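You operate a simulated robot arm through the tools that you are given. There is no shell and no other tool.

You run a simulated robot arm. Do the job below in one go: nothing can be reset, and whatever is moved stays where it is left.

JOB
Turn the heat to 0, press STOP and lock the mains lever off.
Fine: in that order; the red lock goes into the red holder; the other controls and the test plug stay.

It is judged by the outcome, as a careful person would: the job done as asked, and still so three seconds after it is handed in. It fails if anything else is knocked over, pushed out of place, dropped, spilled or broken.

ROBOT AND FRAMES
A 6-joint arm with a two-finger gripper, fixed in place. Base frame: the origin is on the floor under the middle of its stand, x ahead of it, y to its left, z up. Readings come in m, rad, newtons and seconds.
With the tool pointing down near the work surface it reaches from about 0.44 to 0.64 m from the base axis. Its first joint turns from -1.152 to 1.152 rad. Payload 2.45 kg.
The TCP is the grasp point between the finger pads, 0.03 m short of the fingertips. In the tool frame z runs along the fingers and y along their closing line. The gripper opens to 0.106 m; its body begins 0.079 m behind the TCP.
Orientation is that of the tool frame in the base frame, as a unit quaternion [w, x, y, z]. With the fingers straight down and closing along the base's y, the tool's x points along the base's -x, its y along +y and its z along -z.

CONTROLS
- The arm moves only by the tool jog_arm. Its arguments are lists of equal length, an entry for each row: "delta_pos": the shift along the tool's x, y, z in units of 50 mm (1.0 is 50 mm), a list of three; "rot": the turn, a rotation vector about the tool's x, y, z in units of 6 degrees (1.0 is 6 degrees), a list of three; "fingers": the gripper command, from -1 (shut) to 1 (fully open), values between in proportion. In form: {"delta_pos": [[x, y, z], ...], "rot": [[rx, ry, rz], ...], "fingers": [fingers, ...]}. A call has 1 to 20 rows; each row shifts and turns the commanded pose from where the row before left it, along the tool's axes as they then stand. A call with a number of a shift or a turn outside -1 to 1 is refused whole. Each row takes 0.2 s and may step no farther than 0.05 m and 0.15 rad from the row before; otherwise, or with a gripper value out of range, the whole call is refused. A pose out of reach is approached as far as the arm can. The call stops where the force on the tool passes 90 N (or 10 N more than at its start, if that is more) or the arm is blocked; 0.2 s more then pass. Each finger travels about 0.153 m/s and halts on what it meets, pressing with about 45 N; the grip force reading is that of the motor and also rises with nothing between the fingers. The clock runs only during rows and for 0.2 s after the last one: add rows that do not move to give the fingers time. It gives the time, the measured TCP pose, the force on the tool (base axes), the opening and the grip force at its end, in the units of the frame above (readings bear some noise), with the torque about the TCP (base axes, N m) and any sound that the robot's microphone picked up.
- Cameras (640 x 400 px; columns grow to the right, rows downward): "scene" is fixed at [0.0489, 0.401, 1.4237]; the picture's right is [-0.83, -0.56, 0.00], its down [-0.27, 0.39, -0.88] and it looks along [0.50, -0.73, -0.47] (base axes); focal length 315 px, centre (320, 200). "wrist" rides on the gripper at [0.076, -0.002, -0.106] in the tool frame; the picture's right is [0.02, 1.00, 0.00], its down [-0.78, 0.02, -0.62] and it looks along [-0.62, 0.01, 0.78] (tool axes); focal length 247 px, centre (320, 200). There is no depth. A picture from a camera that has moved, and an enlarged one, comes with that camera's place and axes in the base frame and with its lens. The place of the scene camera against the robot may be out by one fixed shift of up to 0.012 m in any direction.
- capture(camera): a new picture of that camera. It takes no simulated time.
- enlarge(camera, box): a new picture of the part [left, top, right, bottom] of that camera's present view, enlarged. It takes no simulated time.
- job_done(): hands the job in; it is judged then, once.

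Nothing tells you positions but the pictures and the camera data. Unless the task says otherwise, let go and move clear before handing in.

The tools are called after "Emit:" as name(argument=value, ...) on one line, values as JSON. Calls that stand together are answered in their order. jog_arm: Moves the arm, as the interface text tells. Its arguments: {"type":"object","properties":{"delta_pos":{"type":"array","items":{"type":"array","items":{"type":"number"}}},"rot":{"type":"array","items":{"type":"array","items":{"type":"number"}}},"fingers":{"type":"array","items":{"type":"number"}}},"required":["delta_pos","rot","fingers"]} The other tools are called the same way: capture (camera) takes a picture; enlarge (camera, box) takes an enlarged picture of a part of a camera's view; job_done () hands the job in.

At the start:

```text
time: 0.0
tcp_pos: [0.2461, -0.2053, 1.1192]
tcp_rot: [0.0, 0.0, 1.0, -0.001]
ft_force: [0.0, -0.1, 0.4]
torque: [-0.04, 0.01, 0.02]
finger_gap: 0.1061
gripper_force: 0.1
```

scene: 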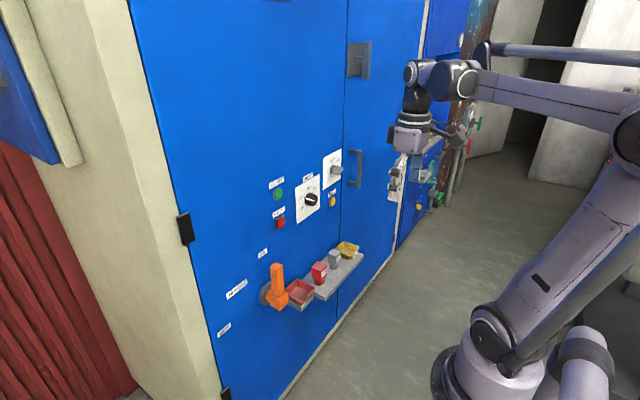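
wrist: 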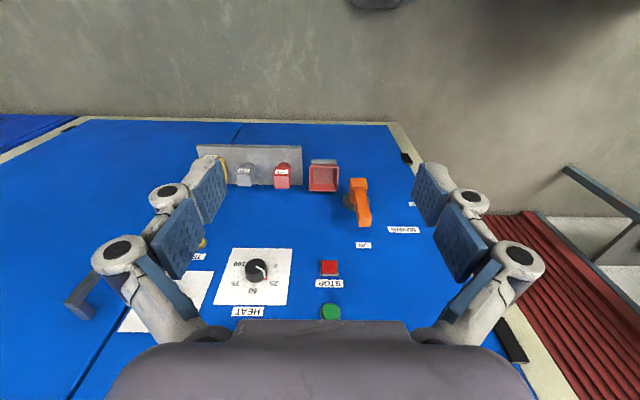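

I see a blue cabinet ahead of the arm (the wrist view is upside-down), with a heat knob, a STOP and a green button, an orange mains lever, and a shelf with a red lock and a red holder. I'll enlarge the pictures to find the details first.

Emit:
enlarge(camera="scene", box=[200, 140, 400, 340])

Emit:
enlarge(camera="wrist", box=[180, 130, 440, 330])

Emit:
enlarge(camera="scene", box=[250, 230, 370, 320])

```text
2.00 times, centred on (300, 240) of scene
camera zoom: at [0.0489, 0.401, 1.4237], right [-0.83, -0.56, 0.0], down [-0.27, 0.39, -0.88], along [0.5, -0.73, -0.47], focal length 630 px, centre (360, 120)
```

zoom: 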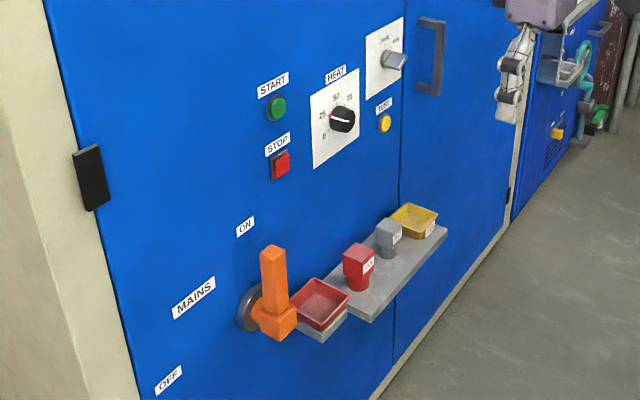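

```text
2.00 times, centred on (310, 230) of wrist
camera zoom: at [0.1695, -0.2095, 1.2251], right [-0.02, 1.0, 0.0], down [0.78, 0.02, 0.62], along [0.62, 0.01, -0.78], focal length 494 px, centre (340, 140)
```

zoom: 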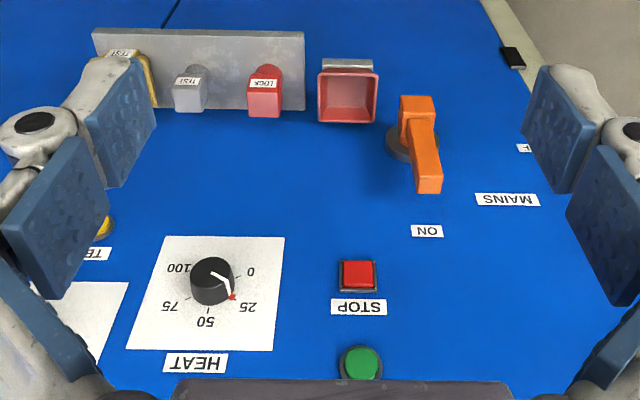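

```text
4.44 times, centred on (310, 275) of scene
camera zoom: at [0.0489, 0.401, 1.4237], right [-0.83, -0.56, 0.0], down [-0.27, 0.39, -0.88], along [0.5, -0.73, -0.47], focal length 1399 px, centre (364, -133)
```

zoom: 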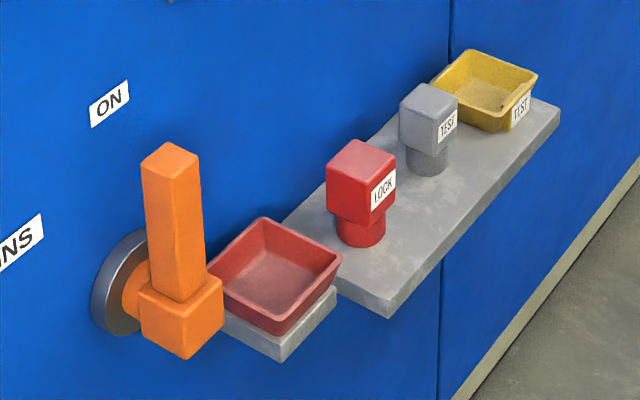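

The panel seems to be a plane near x≈0.6 with STOP near z≈0.91, the lever pivot near (0.6, -0.1, 0.69) and the lock near (0.53, -0.30, 0.70). I'll zoom further in on the knob and the lever before moving.

Emit:
enlarge(camera="wrist", box=[205, 240, 305, 320])

Emit:
enlarge(camera="scene", box=[260, 145, 350, 235])

Emit:
enlarge(camera="wrist", box=[230, 140, 430, 240])

```text
5.00 times, centred on (255, 280) of wrist
camera zoom: at [0.1695, -0.2095, 1.2251], right [-0.02, 1.0, 0.0], down [0.78, 0.02, 0.62], along [0.62, 0.01, -0.78], focal length 1235 px, centre (645, -200)
```

zoom: 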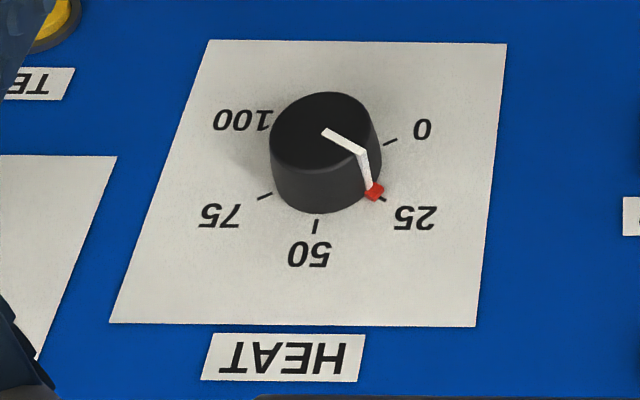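

```text
4.44 times, centred on (305, 190) of scene
camera zoom: at [0.0489, 0.401, 1.4237], right [-0.83, -0.56, 0.0], down [-0.27, 0.39, -0.88], along [0.5, -0.73, -0.47], focal length 1399 px, centre (387, 244)
```

zoom: 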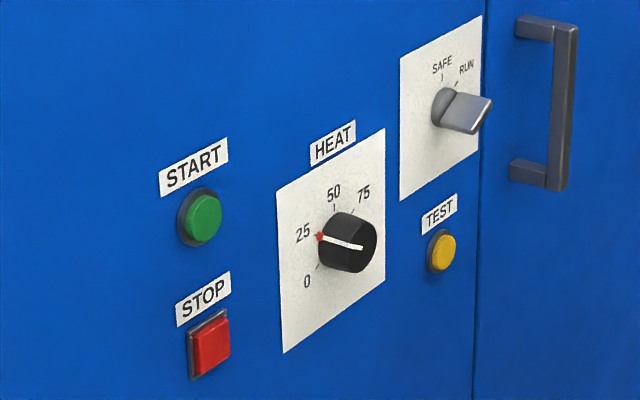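

```text
3.20 times, centred on (330, 190) of wrist
camera zoom: at [0.1695, -0.2095, 1.2251], right [-0.02, 1.0, 0.0], down [0.78, 0.02, 0.62], along [0.62, 0.01, -0.78], focal length 790 px, centre (288, 232)
```

zoom: 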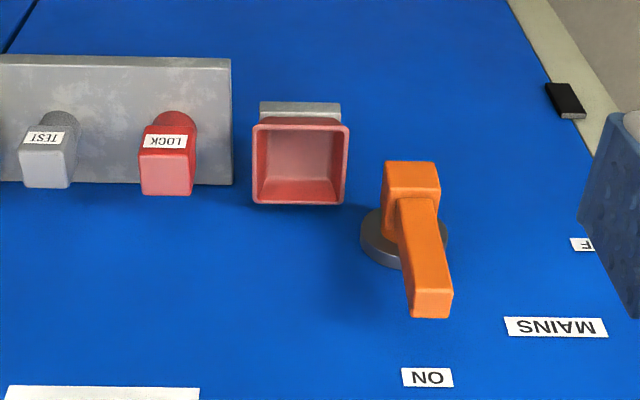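

The knob is at 25 (upper left); the ticks are 60° apart, so 0 lies 60° counter-clockwise at lower left, and the knob centre is near y≈-0.33, z≈0.927. Next I move the TCP toward (0.42, -0.33, 0.95), tool still down, for a second view.

Emit:
jog_arm(delta_pos=[[-0.435, -0.3125, 0.4225], [-0.435, -0.3125, 0.4225], [-0.435, -0.3125, 0.4225], [-0.435, -0.3125, 0.4225], [-0.435, -0.3125, 0.4225], [-0.435, -0.3125, 0.4225], [-0.435, -0.3125, 0.4225], [-0.435, -0.3125, 0.4225]], rot=[[0, 0, 0], [0, 0, 0], [0, 0, 0], [0, 0, 0], [0, 0, 0], [0, 0, 0], [0, 0, 0], [0, 0, 0]], fingers=[0.2, 0.2, 0.2, 0.2, 0.2, 0.2, 0.2, 0.2])

Emit:
capture(camera="wrist")

Emit:
capture(camera="scene")

```text
time: 1.8
tcp_pos: [0.4218, -0.3299, 0.9496]
tcp_rot: [-0.001, 0.0, 1.0, 0.0]
ft_force: [-0.8, 0.1, 0.6]
torque: [0.01, 0.03, 0.0]
finger_gap: 0.0637
gripper_force: 0.0
```

```text
taken
camera wrist: at [0.3454, -0.3339, 1.0556], right [-0.02, 1.0, 0.0], down [0.78, 0.02, 0.62], along [0.62, 0.01, -0.78], focal length 247 px, centre (320, 200)
```

wrist: 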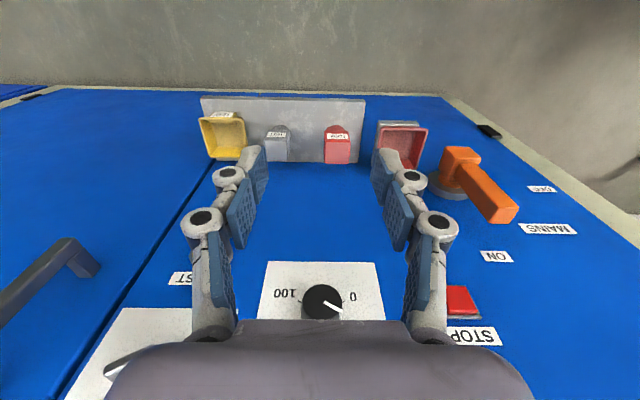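

```text
taken
```

scene: 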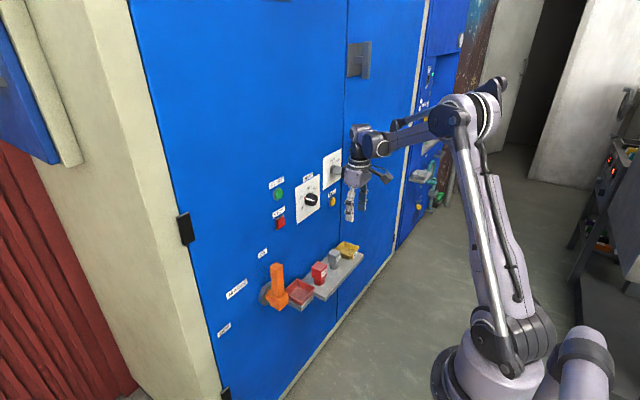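

From two wrist views, the panel plane is at about x≈0.593, STOP's face at (0.583, -0.184, 0.920), and the knob axis at y≈-0.328, z≈0.931 with its front at x≈0.567. Now I pitch the tool up to point at the panel (+x).

Emit:
jog_arm(delta_pos=[[0, 0, 0], [0, 0, 0], [0, 0, 0], [0, 0, 0], [0, 0, 0], [0, 0, 0], [0, 0, 0], [0, 0, 0], [0, 0, 0], [0, 0, 0], [0, 0, 0], [0, 0, 0], [0, 0, 0], [0, 0, 0], [0, 0, 0], [0, 0, 0]], rot=[[0, -1, 0], [0, -1, 0], [0, -1, 0], [0, -1, 0], [0, -1, 0], [0, -1, 0], [0, -1, 0], [0, -1, 0], [0, -1, 0], [0, -1, 0], [0, -1, 0], [0, -1, 0], [0, -1, 0], [0, -1, 0], [0, -1, 0], [0, 0, 0]], fingers=[0.2, 0.2, 0.2, 0.2, 0.2, 0.2, 0.2, 0.2, 0.2, 0.2, 0.2, 0.2, 0.2, 0.2, 0.2, 0.2])

Emit:
capture(camera="wrist")

Emit:
capture(camera="scene")

```text
time: 5.2
tcp_pos: [0.4267, -0.3449, 0.964]
tcp_rot: [0.706, 0.0, 0.708, -0.001]
ft_force: [0.6, -0.2, 0.5]
torque: [0.03, 0.0, 0.02]
finger_gap: 0.0637
gripper_force: 0.0
out of reach, approached as far as the arm can: row 14, 15
```

```text
taken
camera wrist: at [0.322, -0.349, 0.8885], right [0.0, 1.0, -0.02], down [-0.62, 0.02, 0.78], along [0.78, 0.02, 0.62], focal length 247 px, centre (320, 200)
```

wrist: 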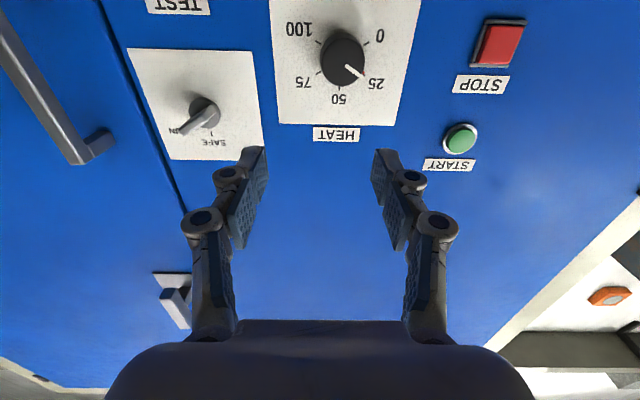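

```text
taken
```

scene: 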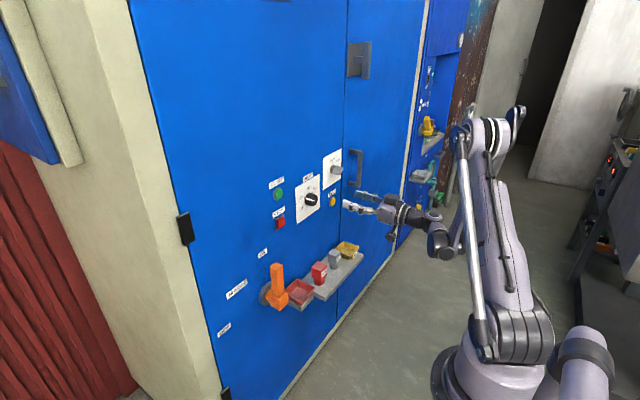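

The tool now points at the panel; it's a little off because the fold-in limit was touched, and the reading shows (0.427, -0.345, 0.964). I'll zoom on the knob and STOP from here to refine their positions.

Emit:
enlarge(camera="wrist", box=[260, 0, 430, 140])

Emit:
enlarge(camera="wrist", box=[420, 0, 560, 180])

```text
2.86 times, centred on (345, 70) of wrist
camera zoom: at [0.322, -0.349, 0.8885], right [0.0, 1.0, -0.02], down [-0.62, 0.02, 0.78], along [0.78, 0.02, 0.62], focal length 706 px, centre (249, 571)
```

zoom: 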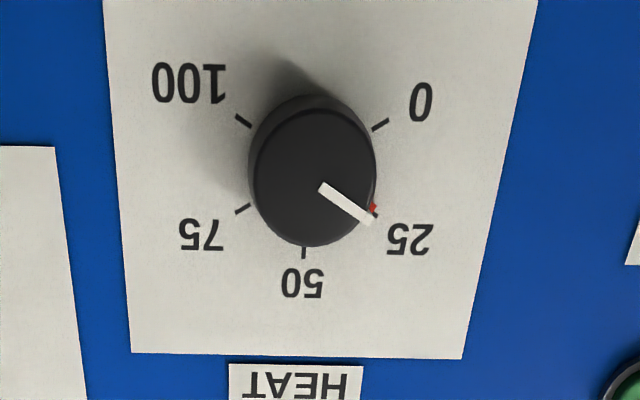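

```text
2.22 times, centred on (490, 90) of wrist
camera zoom: at [0.322, -0.349, 0.8885], right [0.0, 1.0, -0.02], down [-0.62, 0.02, 0.78], along [0.78, 0.02, 0.62], focal length 549 px, centre (-58, 444)
```

zoom: 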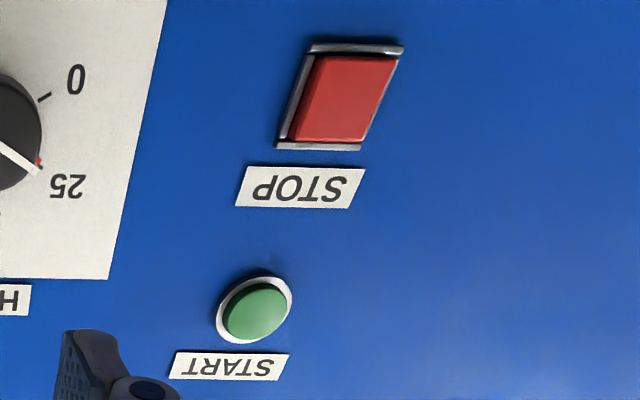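

Refined, the knob axis is at about y=-0.327, z=0.9305, with the knob about 38 mm wide and its front at x≈0.57. I'll advance a little to leave the fold-in limit and roll by -30° so the pads avoid the pointer tab, then check the pose.

Emit:
jog_arm(delta_pos=[[0, 0, 0.35], [0, 0, 0.35], [0, 0, 0.35], [0, 0, 0.35], [0, 0, 0], [0, 0, 0], [0, 0, 0], [0, 0, 0], [0, 0, 0], [0, 0, 0]], rot=[[0, 0, 0], [0, 0, 0], [0, 0, 0], [0, 0, 0], [0, 0, -1], [0, 0, -1], [0, 0, -1], [0, 0, -1], [0, 0, -1], [0, 0, 0]], fingers=[0.2, 0.2, 0.2, 0.2, 0.2, 0.2, 0.2, 0.2, 0.2, 0.2])

Emit:
capture(camera="wrist")

Emit:
capture(camera="scene")

```text
time: 7.4
tcp_pos: [0.4978, -0.3457, 0.9661]
tcp_rot: [0.683, -0.183, 0.683, -0.183]
ft_force: [-0.8, -0.6, 0.7]
torque: [-0.01, -0.02, -0.02]
finger_gap: 0.0637
gripper_force: 0.1
```

```text
taken
camera wrist: at [0.3925, -0.3875, 0.8998], right [0.0, 0.85, -0.52], down [-0.62, 0.41, 0.67], along [0.78, 0.32, 0.53], focal length 247 px, centre (320, 200)
```

wrist: 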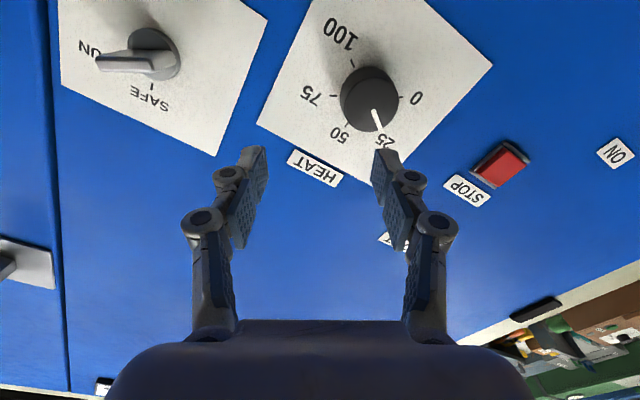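

```text
taken
```

scene: 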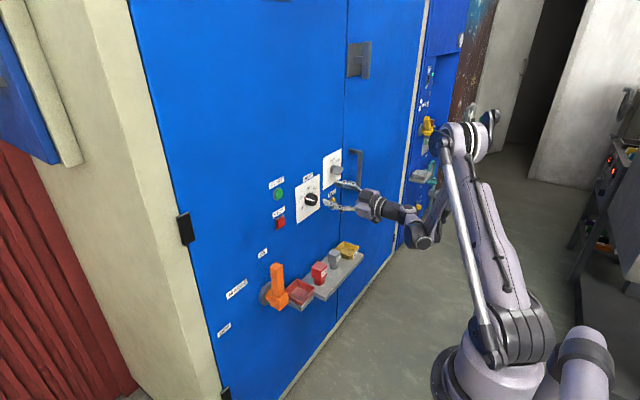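

The pose is now (0.498, -0.346, 0.966), rolled by -30°. I shift sideways onto the knob axis before going in.

Emit:
jog_arm(delta_pos=[[0.215, 0.34, 0], [0.215, 0.34, 0], [0, 0, 0]], rot=[[0, 0, 0], [0, 0, 0], [0, 0, 0]], fingers=[0.2, 0.2, 0.2])

Emit:
capture(camera="wrist")

Emit:
enlarge(camera="wrist", box=[230, 0, 430, 200])

Emit:
enlarge(camera="scene", box=[270, 140, 390, 240])

```text
time: 8.2
tcp_pos: [0.4998, -0.3245, 0.9299]
tcp_rot: [0.682, -0.183, 0.684, -0.183]
ft_force: [0.1, -0.1, 0.3]
torque: [0.03, -0.02, 0.01]
finger_gap: 0.0636
gripper_force: 0.0
```

```text
taken
camera wrist: at [0.3942, -0.3677, 0.8654], right [0.0, 0.85, -0.52], down [-0.62, 0.41, 0.67], along [0.78, 0.32, 0.53], focal length 247 px, centre (320, 200)
```

wrist: 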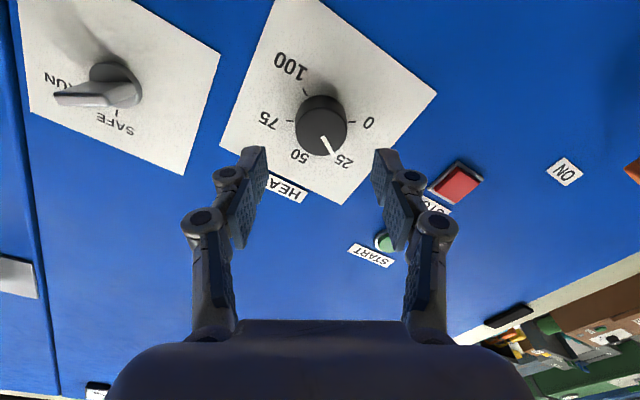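

```text
2.00 times, centred on (330, 100) of wrist
camera zoom: at [0.3942, -0.3677, 0.8654], right [0.0, 0.85, -0.52], down [-0.62, 0.41, 0.67], along [0.78, 0.32, 0.53], focal length 494 px, centre (300, 400)
```

zoom: 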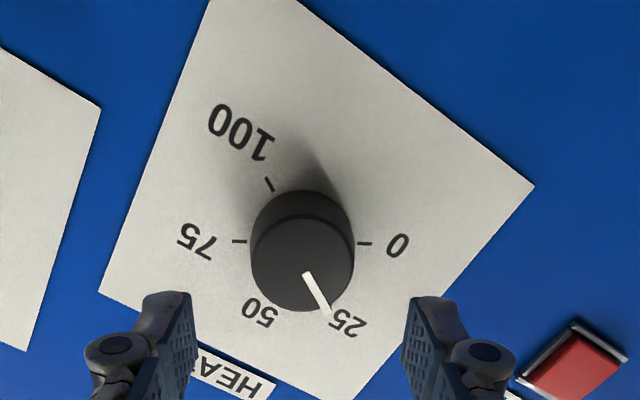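

```text
4.00 times, centred on (330, 190) of scene
camera zoom: at [0.0489, 0.401, 1.4237], right [-0.83, -0.56, 0.0], down [-0.27, 0.39, -0.88], along [0.5, -0.73, -0.47], focal length 1259 px, centre (280, 240)
```

zoom: 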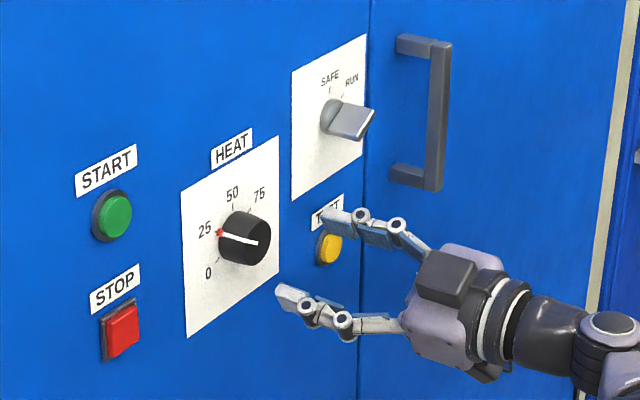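

The pads straddle the knob axis to within about 1–2 mm, and the knob front is at x≈0.573. I'll go in about 56 mm and then close the fingers on the knob.

Emit:
jog_arm(delta_pos=[[0, 0, 0.28], [0, 0, 0.28], [0, 0, 0.28], [0, 0, 0.28], [0, 0, 0]], rot=[[0, 0, 0], [0, 0, 0], [0, 0, 0], [0, 0, 0], [0, 0, 0]], fingers=[0.2, 0.2, 0.2, 0.2, 0.2])

Emit:
capture(camera="wrist")

Emit:
enlarge(camera="scene", box=[270, 140, 390, 240])

```text
time: 9.4
tcp_pos: [0.5548, -0.3268, 0.9287]
tcp_rot: [0.683, -0.183, 0.683, -0.183]
ft_force: [0.4, -0.1, -0.1]
torque: [-0.04, -0.03, -0.02]
finger_gap: 0.0637
gripper_force: 0.1
```

```text
taken
camera wrist: at [0.4493, -0.3687, 0.8632], right [0.0, 0.85, -0.52], down [-0.62, 0.41, 0.67], along [0.78, 0.32, 0.53], focal length 247 px, centre (320, 200)
```

wrist: 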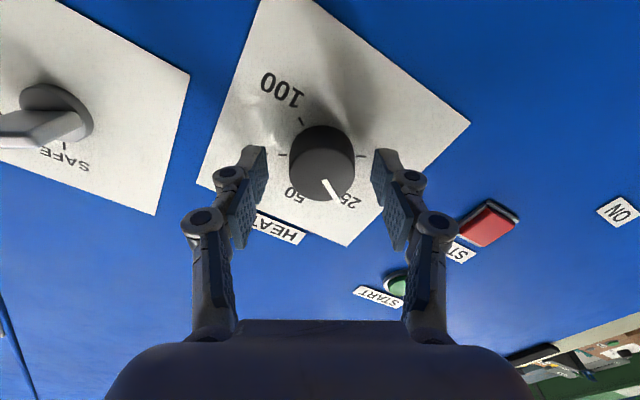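

```text
4.00 times, centred on (330, 190) of scene
camera zoom: at [0.0489, 0.401, 1.4237], right [-0.83, -0.56, 0.0], down [-0.27, 0.39, -0.88], along [0.5, -0.73, -0.47], focal length 1259 px, centre (280, 240)
```

zoom: 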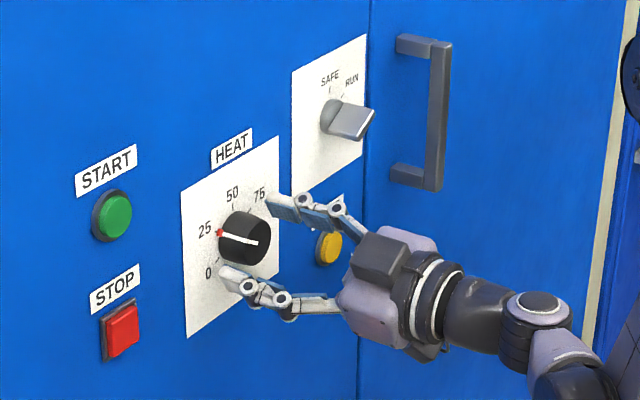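

The fingers straddle the knob well, with the tips at about x≈0.585. Closing now.

Emit:
jog_arm(delta_pos=[[0, 0, 0.04], [0, 0, 0], [0, 0, 0], [0, 0, 0]], rot=[[0, 0, 0], [0, 0, 0], [0, 0, 0], [0, 0, 0]], fingers=[0.2, -0.2, -0.6, -1])

Emit:
capture(camera="wrist")

```text
time: 10.4
tcp_pos: [0.5573, -0.3251, 0.9294]
tcp_rot: [0.683, -0.185, 0.683, -0.183]
ft_force: [-8.7, 9.4, -10.4]
torque: [-0.01, 0.31, 0.26]
finger_gap: 0.0398
gripper_force: 44.8
```

```text
taken
camera wrist: at [0.4503, -0.3676, 0.8638], right [0.0, 0.85, -0.52], down [-0.62, 0.41, 0.67], along [0.78, 0.33, 0.53], focal length 247 px, centre (320, 200)
```

wrist: 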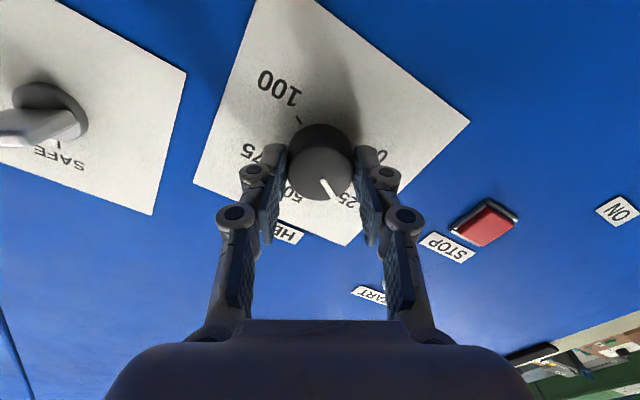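

The knob is gripped with a 39.8 mm gap and a small side load that I'll ease by about 1 mm. Then I turn counter-clockwise in two stages.

Emit:
jog_arm(delta_pos=[[0, 0.02, -0.01], [0, 0, 0], [0, 0, 0], [0, 0, 0], [0, 0, 0], [0, 0, 0]], rot=[[0, 0, 0], [0, 0, -0.5], [0, 0, -0.5], [0, 0, -0.5], [0, 0, -0.5], [0, 0, 0]], fingers=[-1, -1, -1, -1, -1, -1])

Emit:
capture(camera="wrist")

Emit:
enlarge(camera="scene", box=[270, 140, 390, 240])

```text
time: 11.8
tcp_pos: [0.5567, -0.3254, 0.9287]
tcp_rot: [0.66, -0.254, 0.66, -0.254]
ft_force: [3.3, 10.4, -9.3]
torque: [0.0, 0.49, 0.31]
finger_gap: 0.0396
gripper_force: 44.8
```

```text
taken
camera wrist: at [0.4503, -0.3801, 0.8734], right [0.0, 0.73, -0.69], down [-0.62, 0.54, 0.57], along [0.78, 0.43, 0.45], focal length 247 px, centre (320, 200)
```

wrist: 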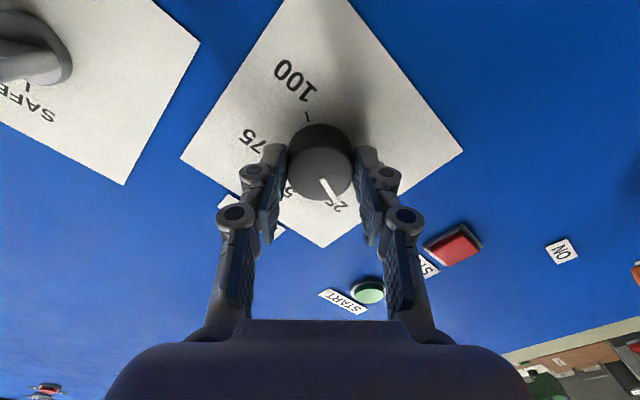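

```text
4.00 times, centred on (330, 190) of scene
camera zoom: at [0.0492, 0.4012, 1.4236], right [-0.83, -0.56, 0.0], down [-0.27, 0.39, -0.88], along [0.5, -0.73, -0.47], focal length 1259 px, centre (280, 240)
```

zoom: 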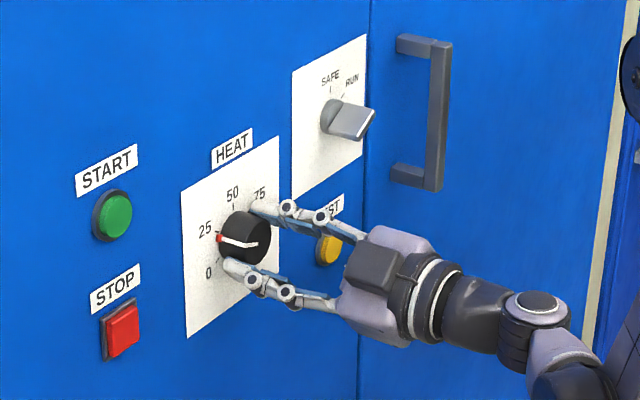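

The knob turns with the gripper. I continue the remaining 48°.

Emit:
jog_arm(delta_pos=[[0, 0, 0], [0, 0, 0], [0, 0, 0], [0, 0, 0], [0, 0, 0], [0, 0, 0], [0, 0, 0], [0, 0, 0], [0, 0, 0], [0, 0, 0], [0, 0, 0], [0, 0, 0]], rot=[[0, 0, -0.7], [0, 0, -0.7], [0, 0, -0.7], [0, 0, -0.7], [0, 0, -0.7], [0, 0, -0.7], [0, 0, -0.7], [0, 0, -0.7], [0, 0, -0.7], [0, 0, -0.7], [0, 0, -0.7], [0, 0, -0.3]], fingers=[-1, -1, -1, -1, -1, -1, -1, -1, -1, -1, -1, -1])

Emit:
capture(camera="wrist")

Emit:
enlarge(camera="scene", box=[270, 160, 340, 230])

```text
time: 14.4
tcp_pos: [0.5551, -0.3255, 0.9301]
tcp_rot: [0.508, -0.486, 0.534, -0.469]
ft_force: [-7.6, 0.8, 18.6]
torque: [0.01, -1.2, 0.44]
finger_gap: 0.0398
gripper_force: 44.9
out of reach, approached as far as the arm can: row 11
```

```text
taken
camera wrist: at [0.4497, -0.4032, 0.9304], right [-0.04, 0.06, -1.0], down [-0.61, 0.79, 0.08], along [0.79, 0.61, 0.01], focal length 247 px, centre (320, 200)
```

wrist: 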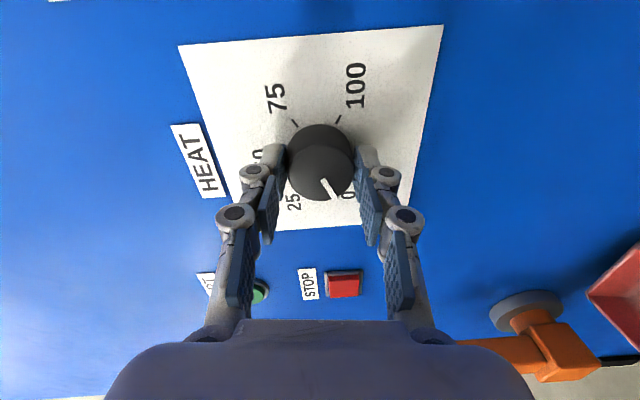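

```text
5.71 times, centred on (305, 195) of scene
camera zoom: at [0.0483, 0.4012, 1.4236], right [-0.83, -0.56, 0.0], down [-0.27, 0.39, -0.88], along [0.5, -0.73, -0.47], focal length 1799 px, centre (406, 229)
```

zoom: 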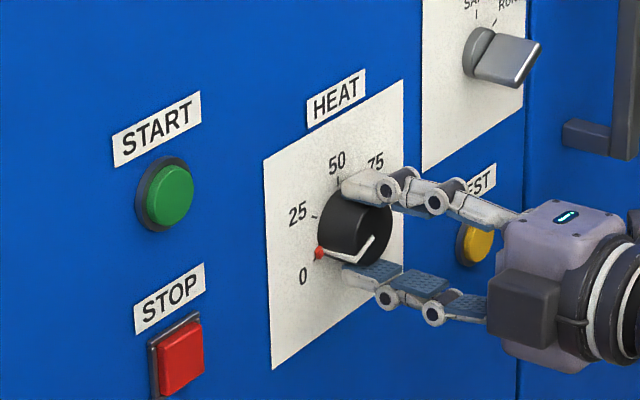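

The wrist limit stopped the roll about 4–5° short, so the pointer is close to 0 but not on it. I'll release, back out and check the pointer.

Emit:
jog_arm(delta_pos=[[0, 0, 0], [0, 0, 0], [0, 0, -0.3], [0, 0, -0.5], [0, 0, -0.5], [0, 0, 0]], rot=[[0, 0, 0], [0, 0, 0], [0, 0, 0], [0, 0, 0], [0, 0, 0], [0, 0, 0]], fingers=[0.2, 0.2, 0.2, 0.2, 0.2, 0.2])

Emit:
capture(camera="wrist")

Emit:
enlarge(camera="wrist", box=[220, 0, 420, 160])

Emit:
enlarge(camera="scene", box=[270, 160, 340, 230])

```text
time: 15.8
tcp_pos: [0.4918, -0.3227, 0.9322]
tcp_rot: [0.508, -0.489, 0.535, -0.466]
ft_force: [-0.8, 0.6, 0.6]
torque: [-0.01, 0.02, -0.02]
finger_gap: 0.0637
gripper_force: 0.1
```

```text
taken
camera wrist: at [0.3856, -0.4006, 0.9321], right [-0.05, 0.07, -1.0], down [-0.61, 0.78, 0.08], along [0.79, 0.62, 0.0], focal length 247 px, centre (320, 200)
```

wrist: 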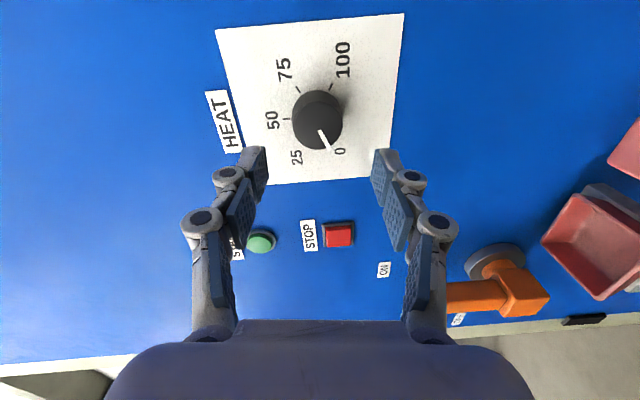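

```text
2.50 times, centred on (320, 80) of wrist
camera zoom: at [0.3856, -0.4006, 0.9321], right [-0.05, 0.07, -1.0], down [-0.61, 0.78, 0.08], along [0.79, 0.62, 0.0], focal length 617 px, centre (320, 500)
```

zoom: 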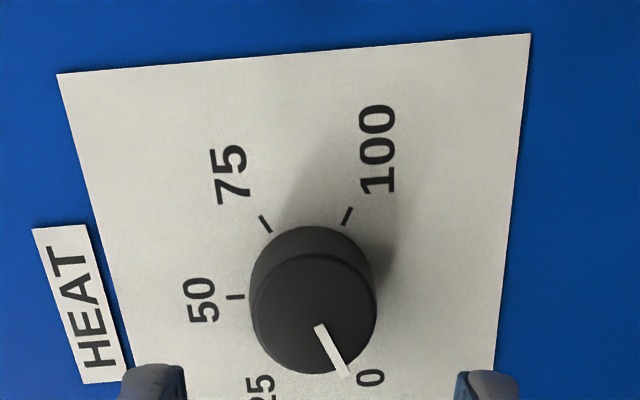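

```text
5.71 times, centred on (305, 195) of scene
camera zoom: at [0.0489, 0.401, 1.4237], right [-0.83, -0.56, 0.0], down [-0.27, 0.39, -0.88], along [0.5, -0.73, -0.47], focal length 1799 px, centre (406, 229)
```

zoom: 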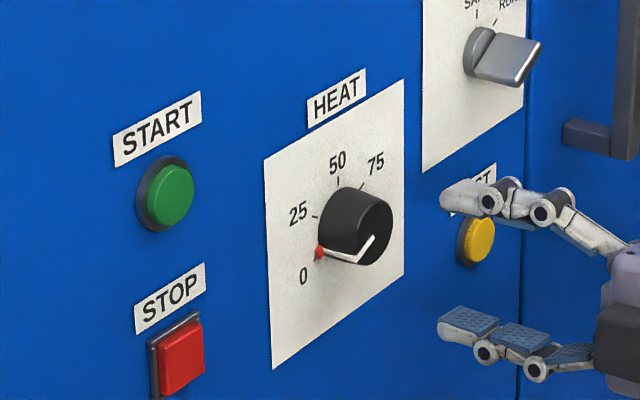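

The pointer sits about 5° above the 0 tick, which matches the 55° turned. I'll straighten the small tilt, roll back 11° to clear the wrist limit, re-grip and turn the rest.

Emit:
jog_arm(delta_pos=[[0, 0, 0], [0, 0, 0], [0.04, 0.02, 0], [0, 0, 0]], rot=[[0, 0, 0.92], [0, 0, 0.91], [0.48, 0, 0], [0, 0, 0]], fingers=[0.2, 0.2, 0.2, 0.2])

Emit:
enlarge(camera="wrist", box=[220, 0, 420, 160])

```text
time: 16.8
tcp_pos: [0.4949, -0.3339, 0.9357]
tcp_rot: [0.562, -0.422, 0.559, -0.439]
ft_force: [0.2, -0.6, -0.1]
torque: [-0.03, -0.02, 0.01]
finger_gap: 0.0639
gripper_force: 0.0
out of reach, approached as far as the arm can: row 3
```

```text
2.50 times, centred on (320, 80) of wrist
camera zoom: at [0.3889, -0.4084, 0.915], right [0.02, 0.24, -0.97], down [-0.61, 0.77, 0.17], along [0.79, 0.59, 0.16], focal length 617 px, centre (320, 500)
```

zoom: 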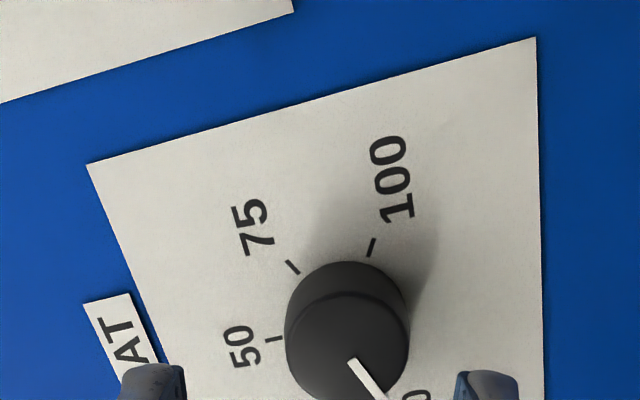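

The tool is at φ≈-75° and level, but it sits about 10 mm off the knob axis because of the fold limit. I'll go forward 30 mm, which is easier reach, then correct sideways.

Emit:
jog_arm(delta_pos=[[0, 0, 0.3], [0, 0, 0.3], [-0.162, 0.168, 0], [0, 0, 0]], rot=[[0, 0, 0], [0, 0, 0], [0, 0, 0], [0, 0, 0]], fingers=[0.2, 0.2, 0.2, 0.2])

Emit:
capture(camera="wrist")

```text
time: 17.8
tcp_pos: [0.5251, -0.3251, 0.9291]
tcp_rot: [0.562, -0.424, 0.558, -0.439]
ft_force: [0.5, -0.8, 0.2]
torque: [0.01, -0.01, -0.01]
finger_gap: 0.0635
gripper_force: 0.1
```

```text
taken
camera wrist: at [0.4189, -0.399, 0.909], right [0.02, 0.23, -0.97], down [-0.61, 0.77, 0.17], along [0.79, 0.59, 0.16], focal length 247 px, centre (320, 200)
```

wrist: 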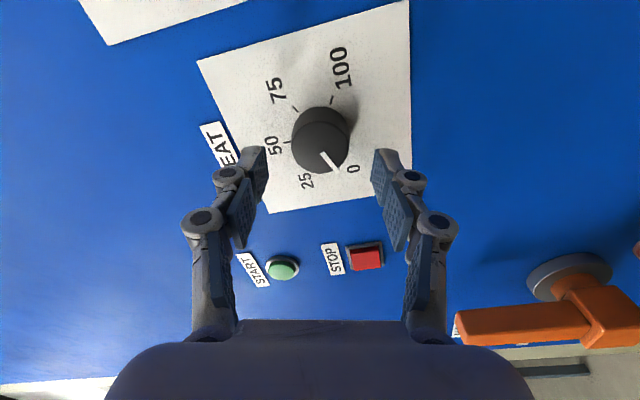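

The knob is centred between the fingers again. I'll measure the pointer angle precisely before gripping.

Emit:
enlarge(camera="wrist", box=[270, 80, 380, 200])

Emit:
enlarge(camera="scene", box=[290, 180, 330, 215])

```text
3.33 times, centred on (325, 140) of wrist
camera zoom: at [0.4189, -0.399, 0.909], right [0.02, 0.23, -0.97], down [-0.61, 0.77, 0.17], along [0.79, 0.59, 0.16], focal length 823 px, centre (303, 400)
```

zoom: 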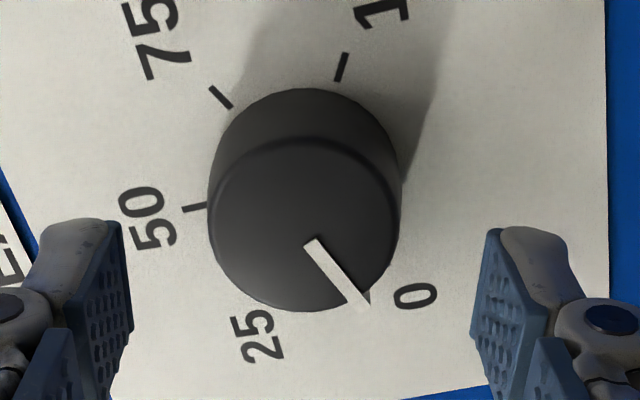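

```text
11.43 times, centred on (310, 198) of scene
camera zoom: at [0.0489, 0.401, 1.4237], right [-0.83, -0.56, 0.0], down [-0.27, 0.39, -0.88], along [0.5, -0.73, -0.47], focal length 3597 px, centre (434, 229)
```

zoom: 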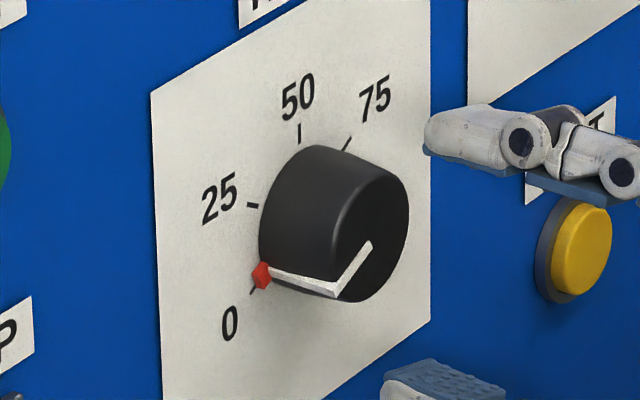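

Both views put the pointer near φ≈-25°, while 0 is at φ=-30°, so about 5° remain. I'll go in, grip, turn -5° and release.

Emit:
jog_arm(delta_pos=[[0, 0, 0.32], [0, 0, 0.3], [0, 0, 0], [0, 0, 0], [0, 0, 0], [0, 0, 0], [0, 0, 0], [0, 0, 0]], rot=[[0, 0, 0], [0, 0, 0], [0, 0, 0], [0, 0, 0], [0, 0, 0], [0, 0, -0.42], [0, 0, -0.42], [0, 0, 0]], fingers=[0.2, 0.2, -0.2, -0.6, -1, -1, -1, -1])

Emit:
enlarge(camera="scene", box=[295, 190, 320, 212])

Emit:
capture(camera="wrist")

```text
time: 19.6
tcp_pos: [0.5566, -0.3244, 0.93]
tcp_rot: [0.541, -0.449, 0.54, -0.463]
ft_force: [-5.1, 2.5, -27.1]
torque: [0.04, 0.25, 0.79]
finger_gap: 0.0399
gripper_force: 45.0
```

```text
16.00 times, centred on (308, 201) of scene
camera zoom: at [0.0493, 0.4008, 1.4237], right [-0.83, -0.56, 0.0], down [-0.27, 0.39, -0.88], along [0.5, -0.73, -0.47], focal length 5036 px, centre (520, 184)
```

zoom: 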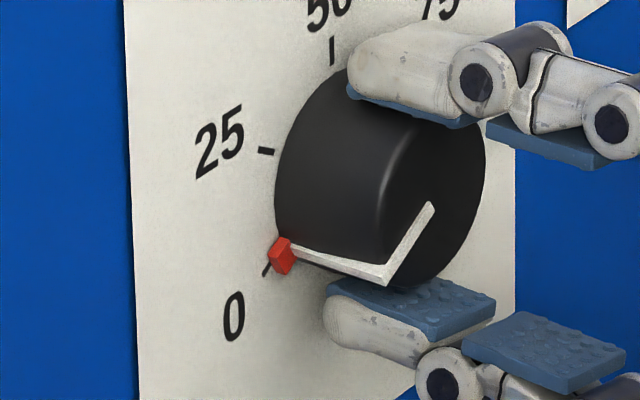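

```text
taken
camera wrist: at [0.4495, -0.3997, 0.9168], right [0.02, 0.14, -0.99], down [-0.61, 0.78, 0.11], along [0.79, 0.6, 0.1], focal length 247 px, centre (320, 200)
```

wrist: 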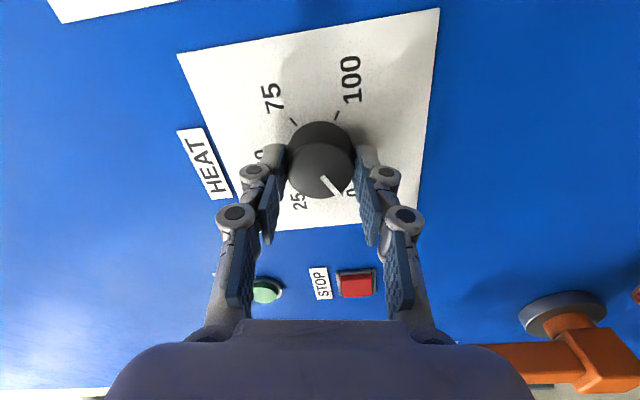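

After the extra turn the pointer looks aligned with the 0 tick. I'll release, back out and verify.

Emit:
jog_arm(delta_pos=[[0, 0, 0], [0, 0, 0], [0, 0, -0.3], [0, 0, -0.4], [0, 0, 0]], rot=[[0, 0, 0], [0, 0, 0], [0, 0, 0], [0, 0, 0], [0, 0, 0]], fingers=[0.2, 0.2, 0.2, 0.2, 0.2])

Emit:
enlarge(camera="scene", box=[298, 188, 318, 208])

Emit:
enlarge(camera="wrist", box=[270, 80, 380, 200])

```text
time: 20.8
tcp_pos: [0.5226, -0.3227, 0.9306]
tcp_rot: [0.542, -0.447, 0.54, -0.463]
ft_force: [0.3, -0.2, -0.6]
torque: [0.03, -0.01, -0.02]
finger_gap: 0.0635
gripper_force: 0.0
```

```text
16.00 times, centred on (308, 198) of scene
camera zoom: at [0.0489, 0.401, 1.4237], right [-0.83, -0.56, 0.0], down [-0.27, 0.39, -0.88], along [0.5, -0.73, -0.47], focal length 5036 px, centre (512, 232)
```

zoom: 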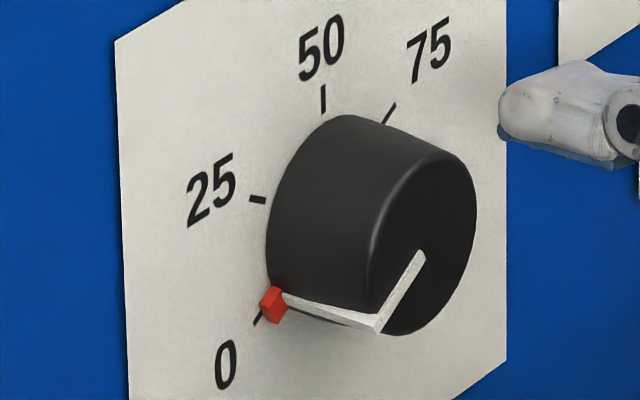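

```text
3.33 times, centred on (325, 140) of wrist
camera zoom: at [0.4152, -0.399, 0.9162], right [0.02, 0.15, -0.99], down [-0.61, 0.78, 0.11], along [0.79, 0.6, 0.11], focal length 823 px, centre (303, 400)
```

zoom: 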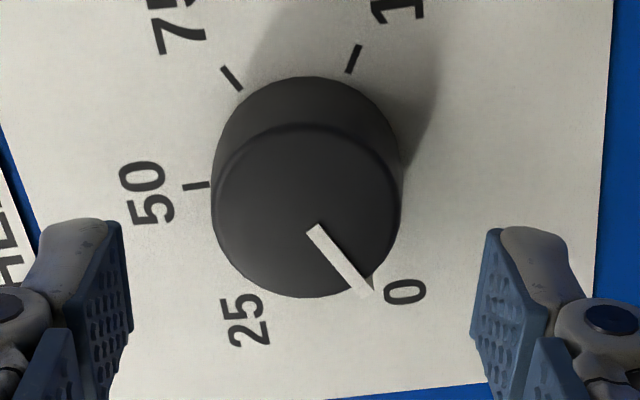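

The heat pointer now lines up with the 0 tick, by both the scene and the wrist view. Next is STOP, at about (0.583, -0.185, 0.917): I'll close the fingers, roll back and shift left at a safe standoff.

Emit:
jog_arm(delta_pos=[[0, 0, -0.1], [0, 0, 0], [0, 0, 0], [0, 0, 0], [0, 0, 0], [0, 0, 0], [0, 0, 0], [0, 0, 0], [0, 0, 0], [-0.25, 0.5, 0], [-0.25, 0.5, 0], [-0.25, 0.5, 0], [-0.25, 0.5, 0], [-0.25, 0.5, 0], [0, 0, 0]], rot=[[0, 0, 0], [0, 0, 1], [0, 0, 1], [0, 0, 1], [0, 0, 1], [0, 0, 1], [0, 0, 1], [0, 0, 1], [0, 0, 1], [0, 0, 0], [0, 0, 0], [0, 0, 0], [0, 0, 0], [0, 0, 0], [0, 0, 0]], fingers=[0.2, 0.2, 0, -0.3, -0.6, -0.8, -1, -1, -1, -1, -1, -1, -1, -1, -1])

Emit:
capture(camera="wrist")

Emit:
capture(camera="scene")

```text
time: 24.0
tcp_pos: [0.568, -0.2263, 0.9611]
tcp_rot: [0.684, -0.189, 0.675, -0.202]
ft_force: [0.2, -0.4, 0.6]
torque: [0.01, -0.01, 0.0]
finger_gap: 0.0001
gripper_force: 28.7
out of reach, approached as far as the arm can: row 10, 11, 12, 13, 14
```

```text
taken
camera wrist: at [0.4613, -0.2682, 0.8955], right [0.02, 0.83, -0.55], down [-0.63, 0.44, 0.64], along [0.78, 0.33, 0.53], focal length 247 px, centre (320, 200)
```

wrist: 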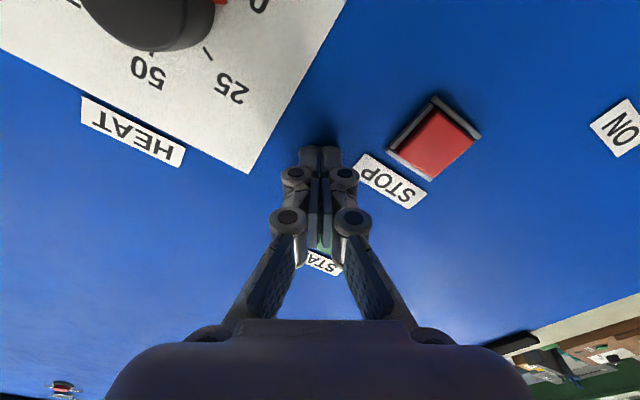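

```text
taken
```

scene: 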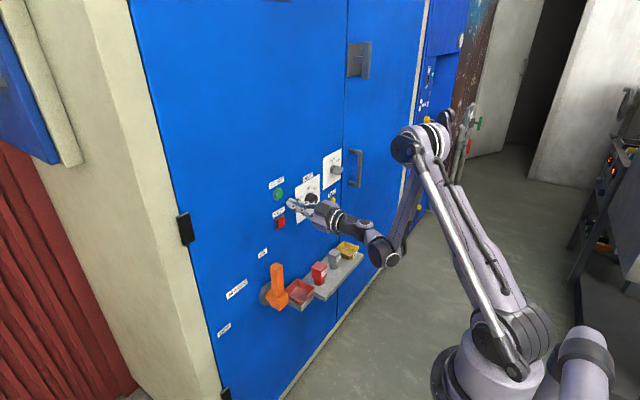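

The arm can't fold far enough to stay square to the panel at STOP: it ended at (0.568, -0.226, 0.961), not touching anything (force ≈0). I'll slide back and away, then yaw the tool so it points forward-left, which moves the wrist into reach.

Emit:
jog_arm(delta_pos=[[0.166, -0.276, -0.236], [0, 0, -0.1], [0, 0, -0.1], [0, 0, -0.1], [0, 0, 0]], rot=[[0, 0, 0], [-0.857, -0.515, 0], [-0.857, -0.515, 0], [-0.857, -0.515, 0], [0, 0, 0]], fingers=[-1, -1, -1, -1, -1])

Emit:
capture(camera="wrist")

Emit:
capture(camera="scene")

```text
time: 25.2
tcp_pos: [0.5398, -0.2408, 0.9612]
tcp_rot: [0.704, -0.295, 0.639, -0.095]
ft_force: [0.9, 0.0, 0.5]
torque: [0.0, 0.01, -0.03]
finger_gap: 0.0002
gripper_force: 28.8
```

```text
taken
camera wrist: at [0.4514, -0.3151, 0.8965], right [-0.24, 0.8, -0.55], down [-0.73, 0.23, 0.65], along [0.64, 0.56, 0.52], focal length 247 px, centre (320, 200)
```

wrist: 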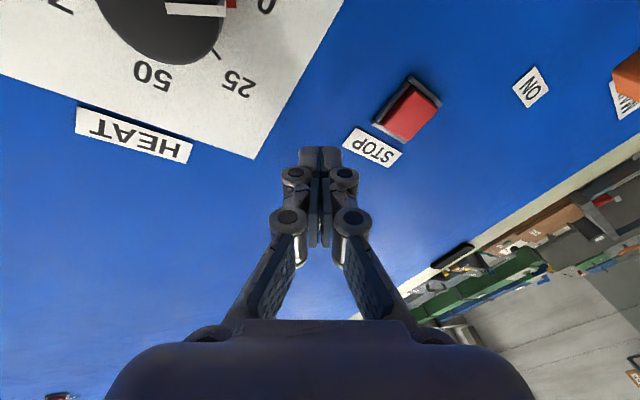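

```text
taken
```

scene: 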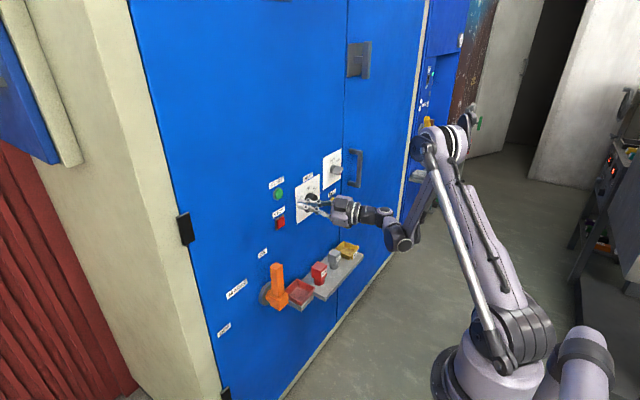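

Now in reach, yawed 17°. I'll level the roll, yaw a bit more, descend to STOP's height and slide in front of it with about 3 cm standoff.

Emit:
jog_arm(delta_pos=[[0, 0, 0], [0, 0, 0], [0, 0, 0], [0, 0, 0], [0, 0, 0], [0, 0, 0], [0, 0, -0.1], [0, 0, -0.1], [0.44, 0, 0], [0.44, 0, 0], [0, 0.38, 0.12], [0, 0.38, 0.12], [0, 0.38, 0.12], [0, 0, 0]], rot=[[0, 0, 1], [0, 0, 1], [0, 0, 1], [0, 0, 1], [0, 0, 1], [0, 0, 0.4], [-1, 0, 0], [-1, 0, 0], [0, 0, 0], [0, 0, 0], [0, 0, 0], [0, 0, 0], [0, 0, 0], [0, 0, 0]], fingers=[-1, -1, -1, -1, -1, -1, -1, -1, -1, -1, -1, -1, -1, -1])

Emit:
capture(camera="wrist")

Emit:
enlarge(camera="scene", box=[250, 150, 370, 250])

```text
time: 28.2
tcp_pos: [0.5205, -0.1845, 0.9183]
tcp_rot: [0.688, -0.177, 0.682, 0.177]
ft_force: [0.1, -1.0, -0.7]
torque: [0.01, -0.01, 0.0]
finger_gap: 0.0
gripper_force: 28.1
```

```text
taken
camera wrist: at [0.4291, -0.2406, 0.8407], right [-0.49, 0.87, -0.02], down [-0.56, -0.29, 0.78], along [0.67, 0.39, 0.63], focal length 247 px, centre (320, 200)
```

wrist: 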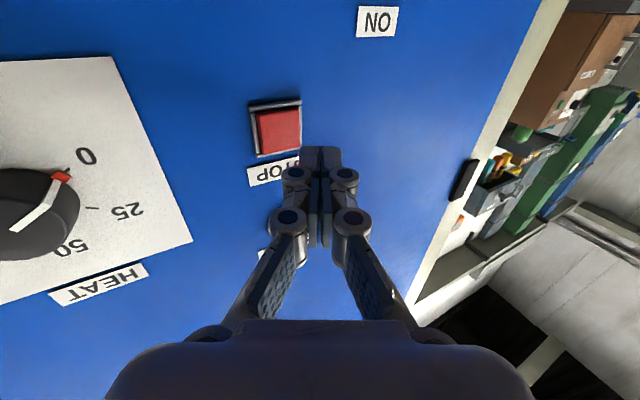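

```text
4.00 times, centred on (310, 200) of scene
camera zoom: at [0.0489, 0.401, 1.4237], right [-0.83, -0.56, 0.0], down [-0.27, 0.39, -0.88], along [0.5, -0.73, -0.47], focal length 1259 px, centre (360, 200)
```

zoom: 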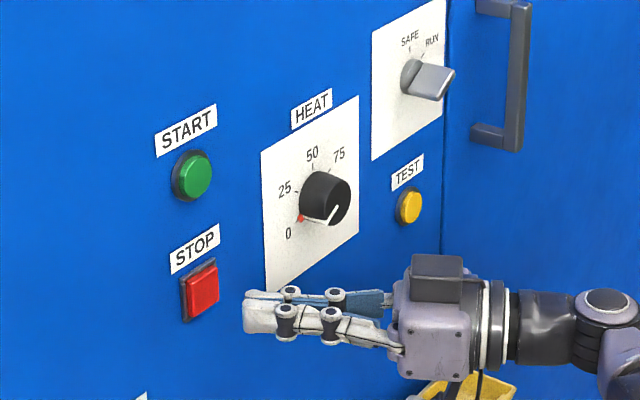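

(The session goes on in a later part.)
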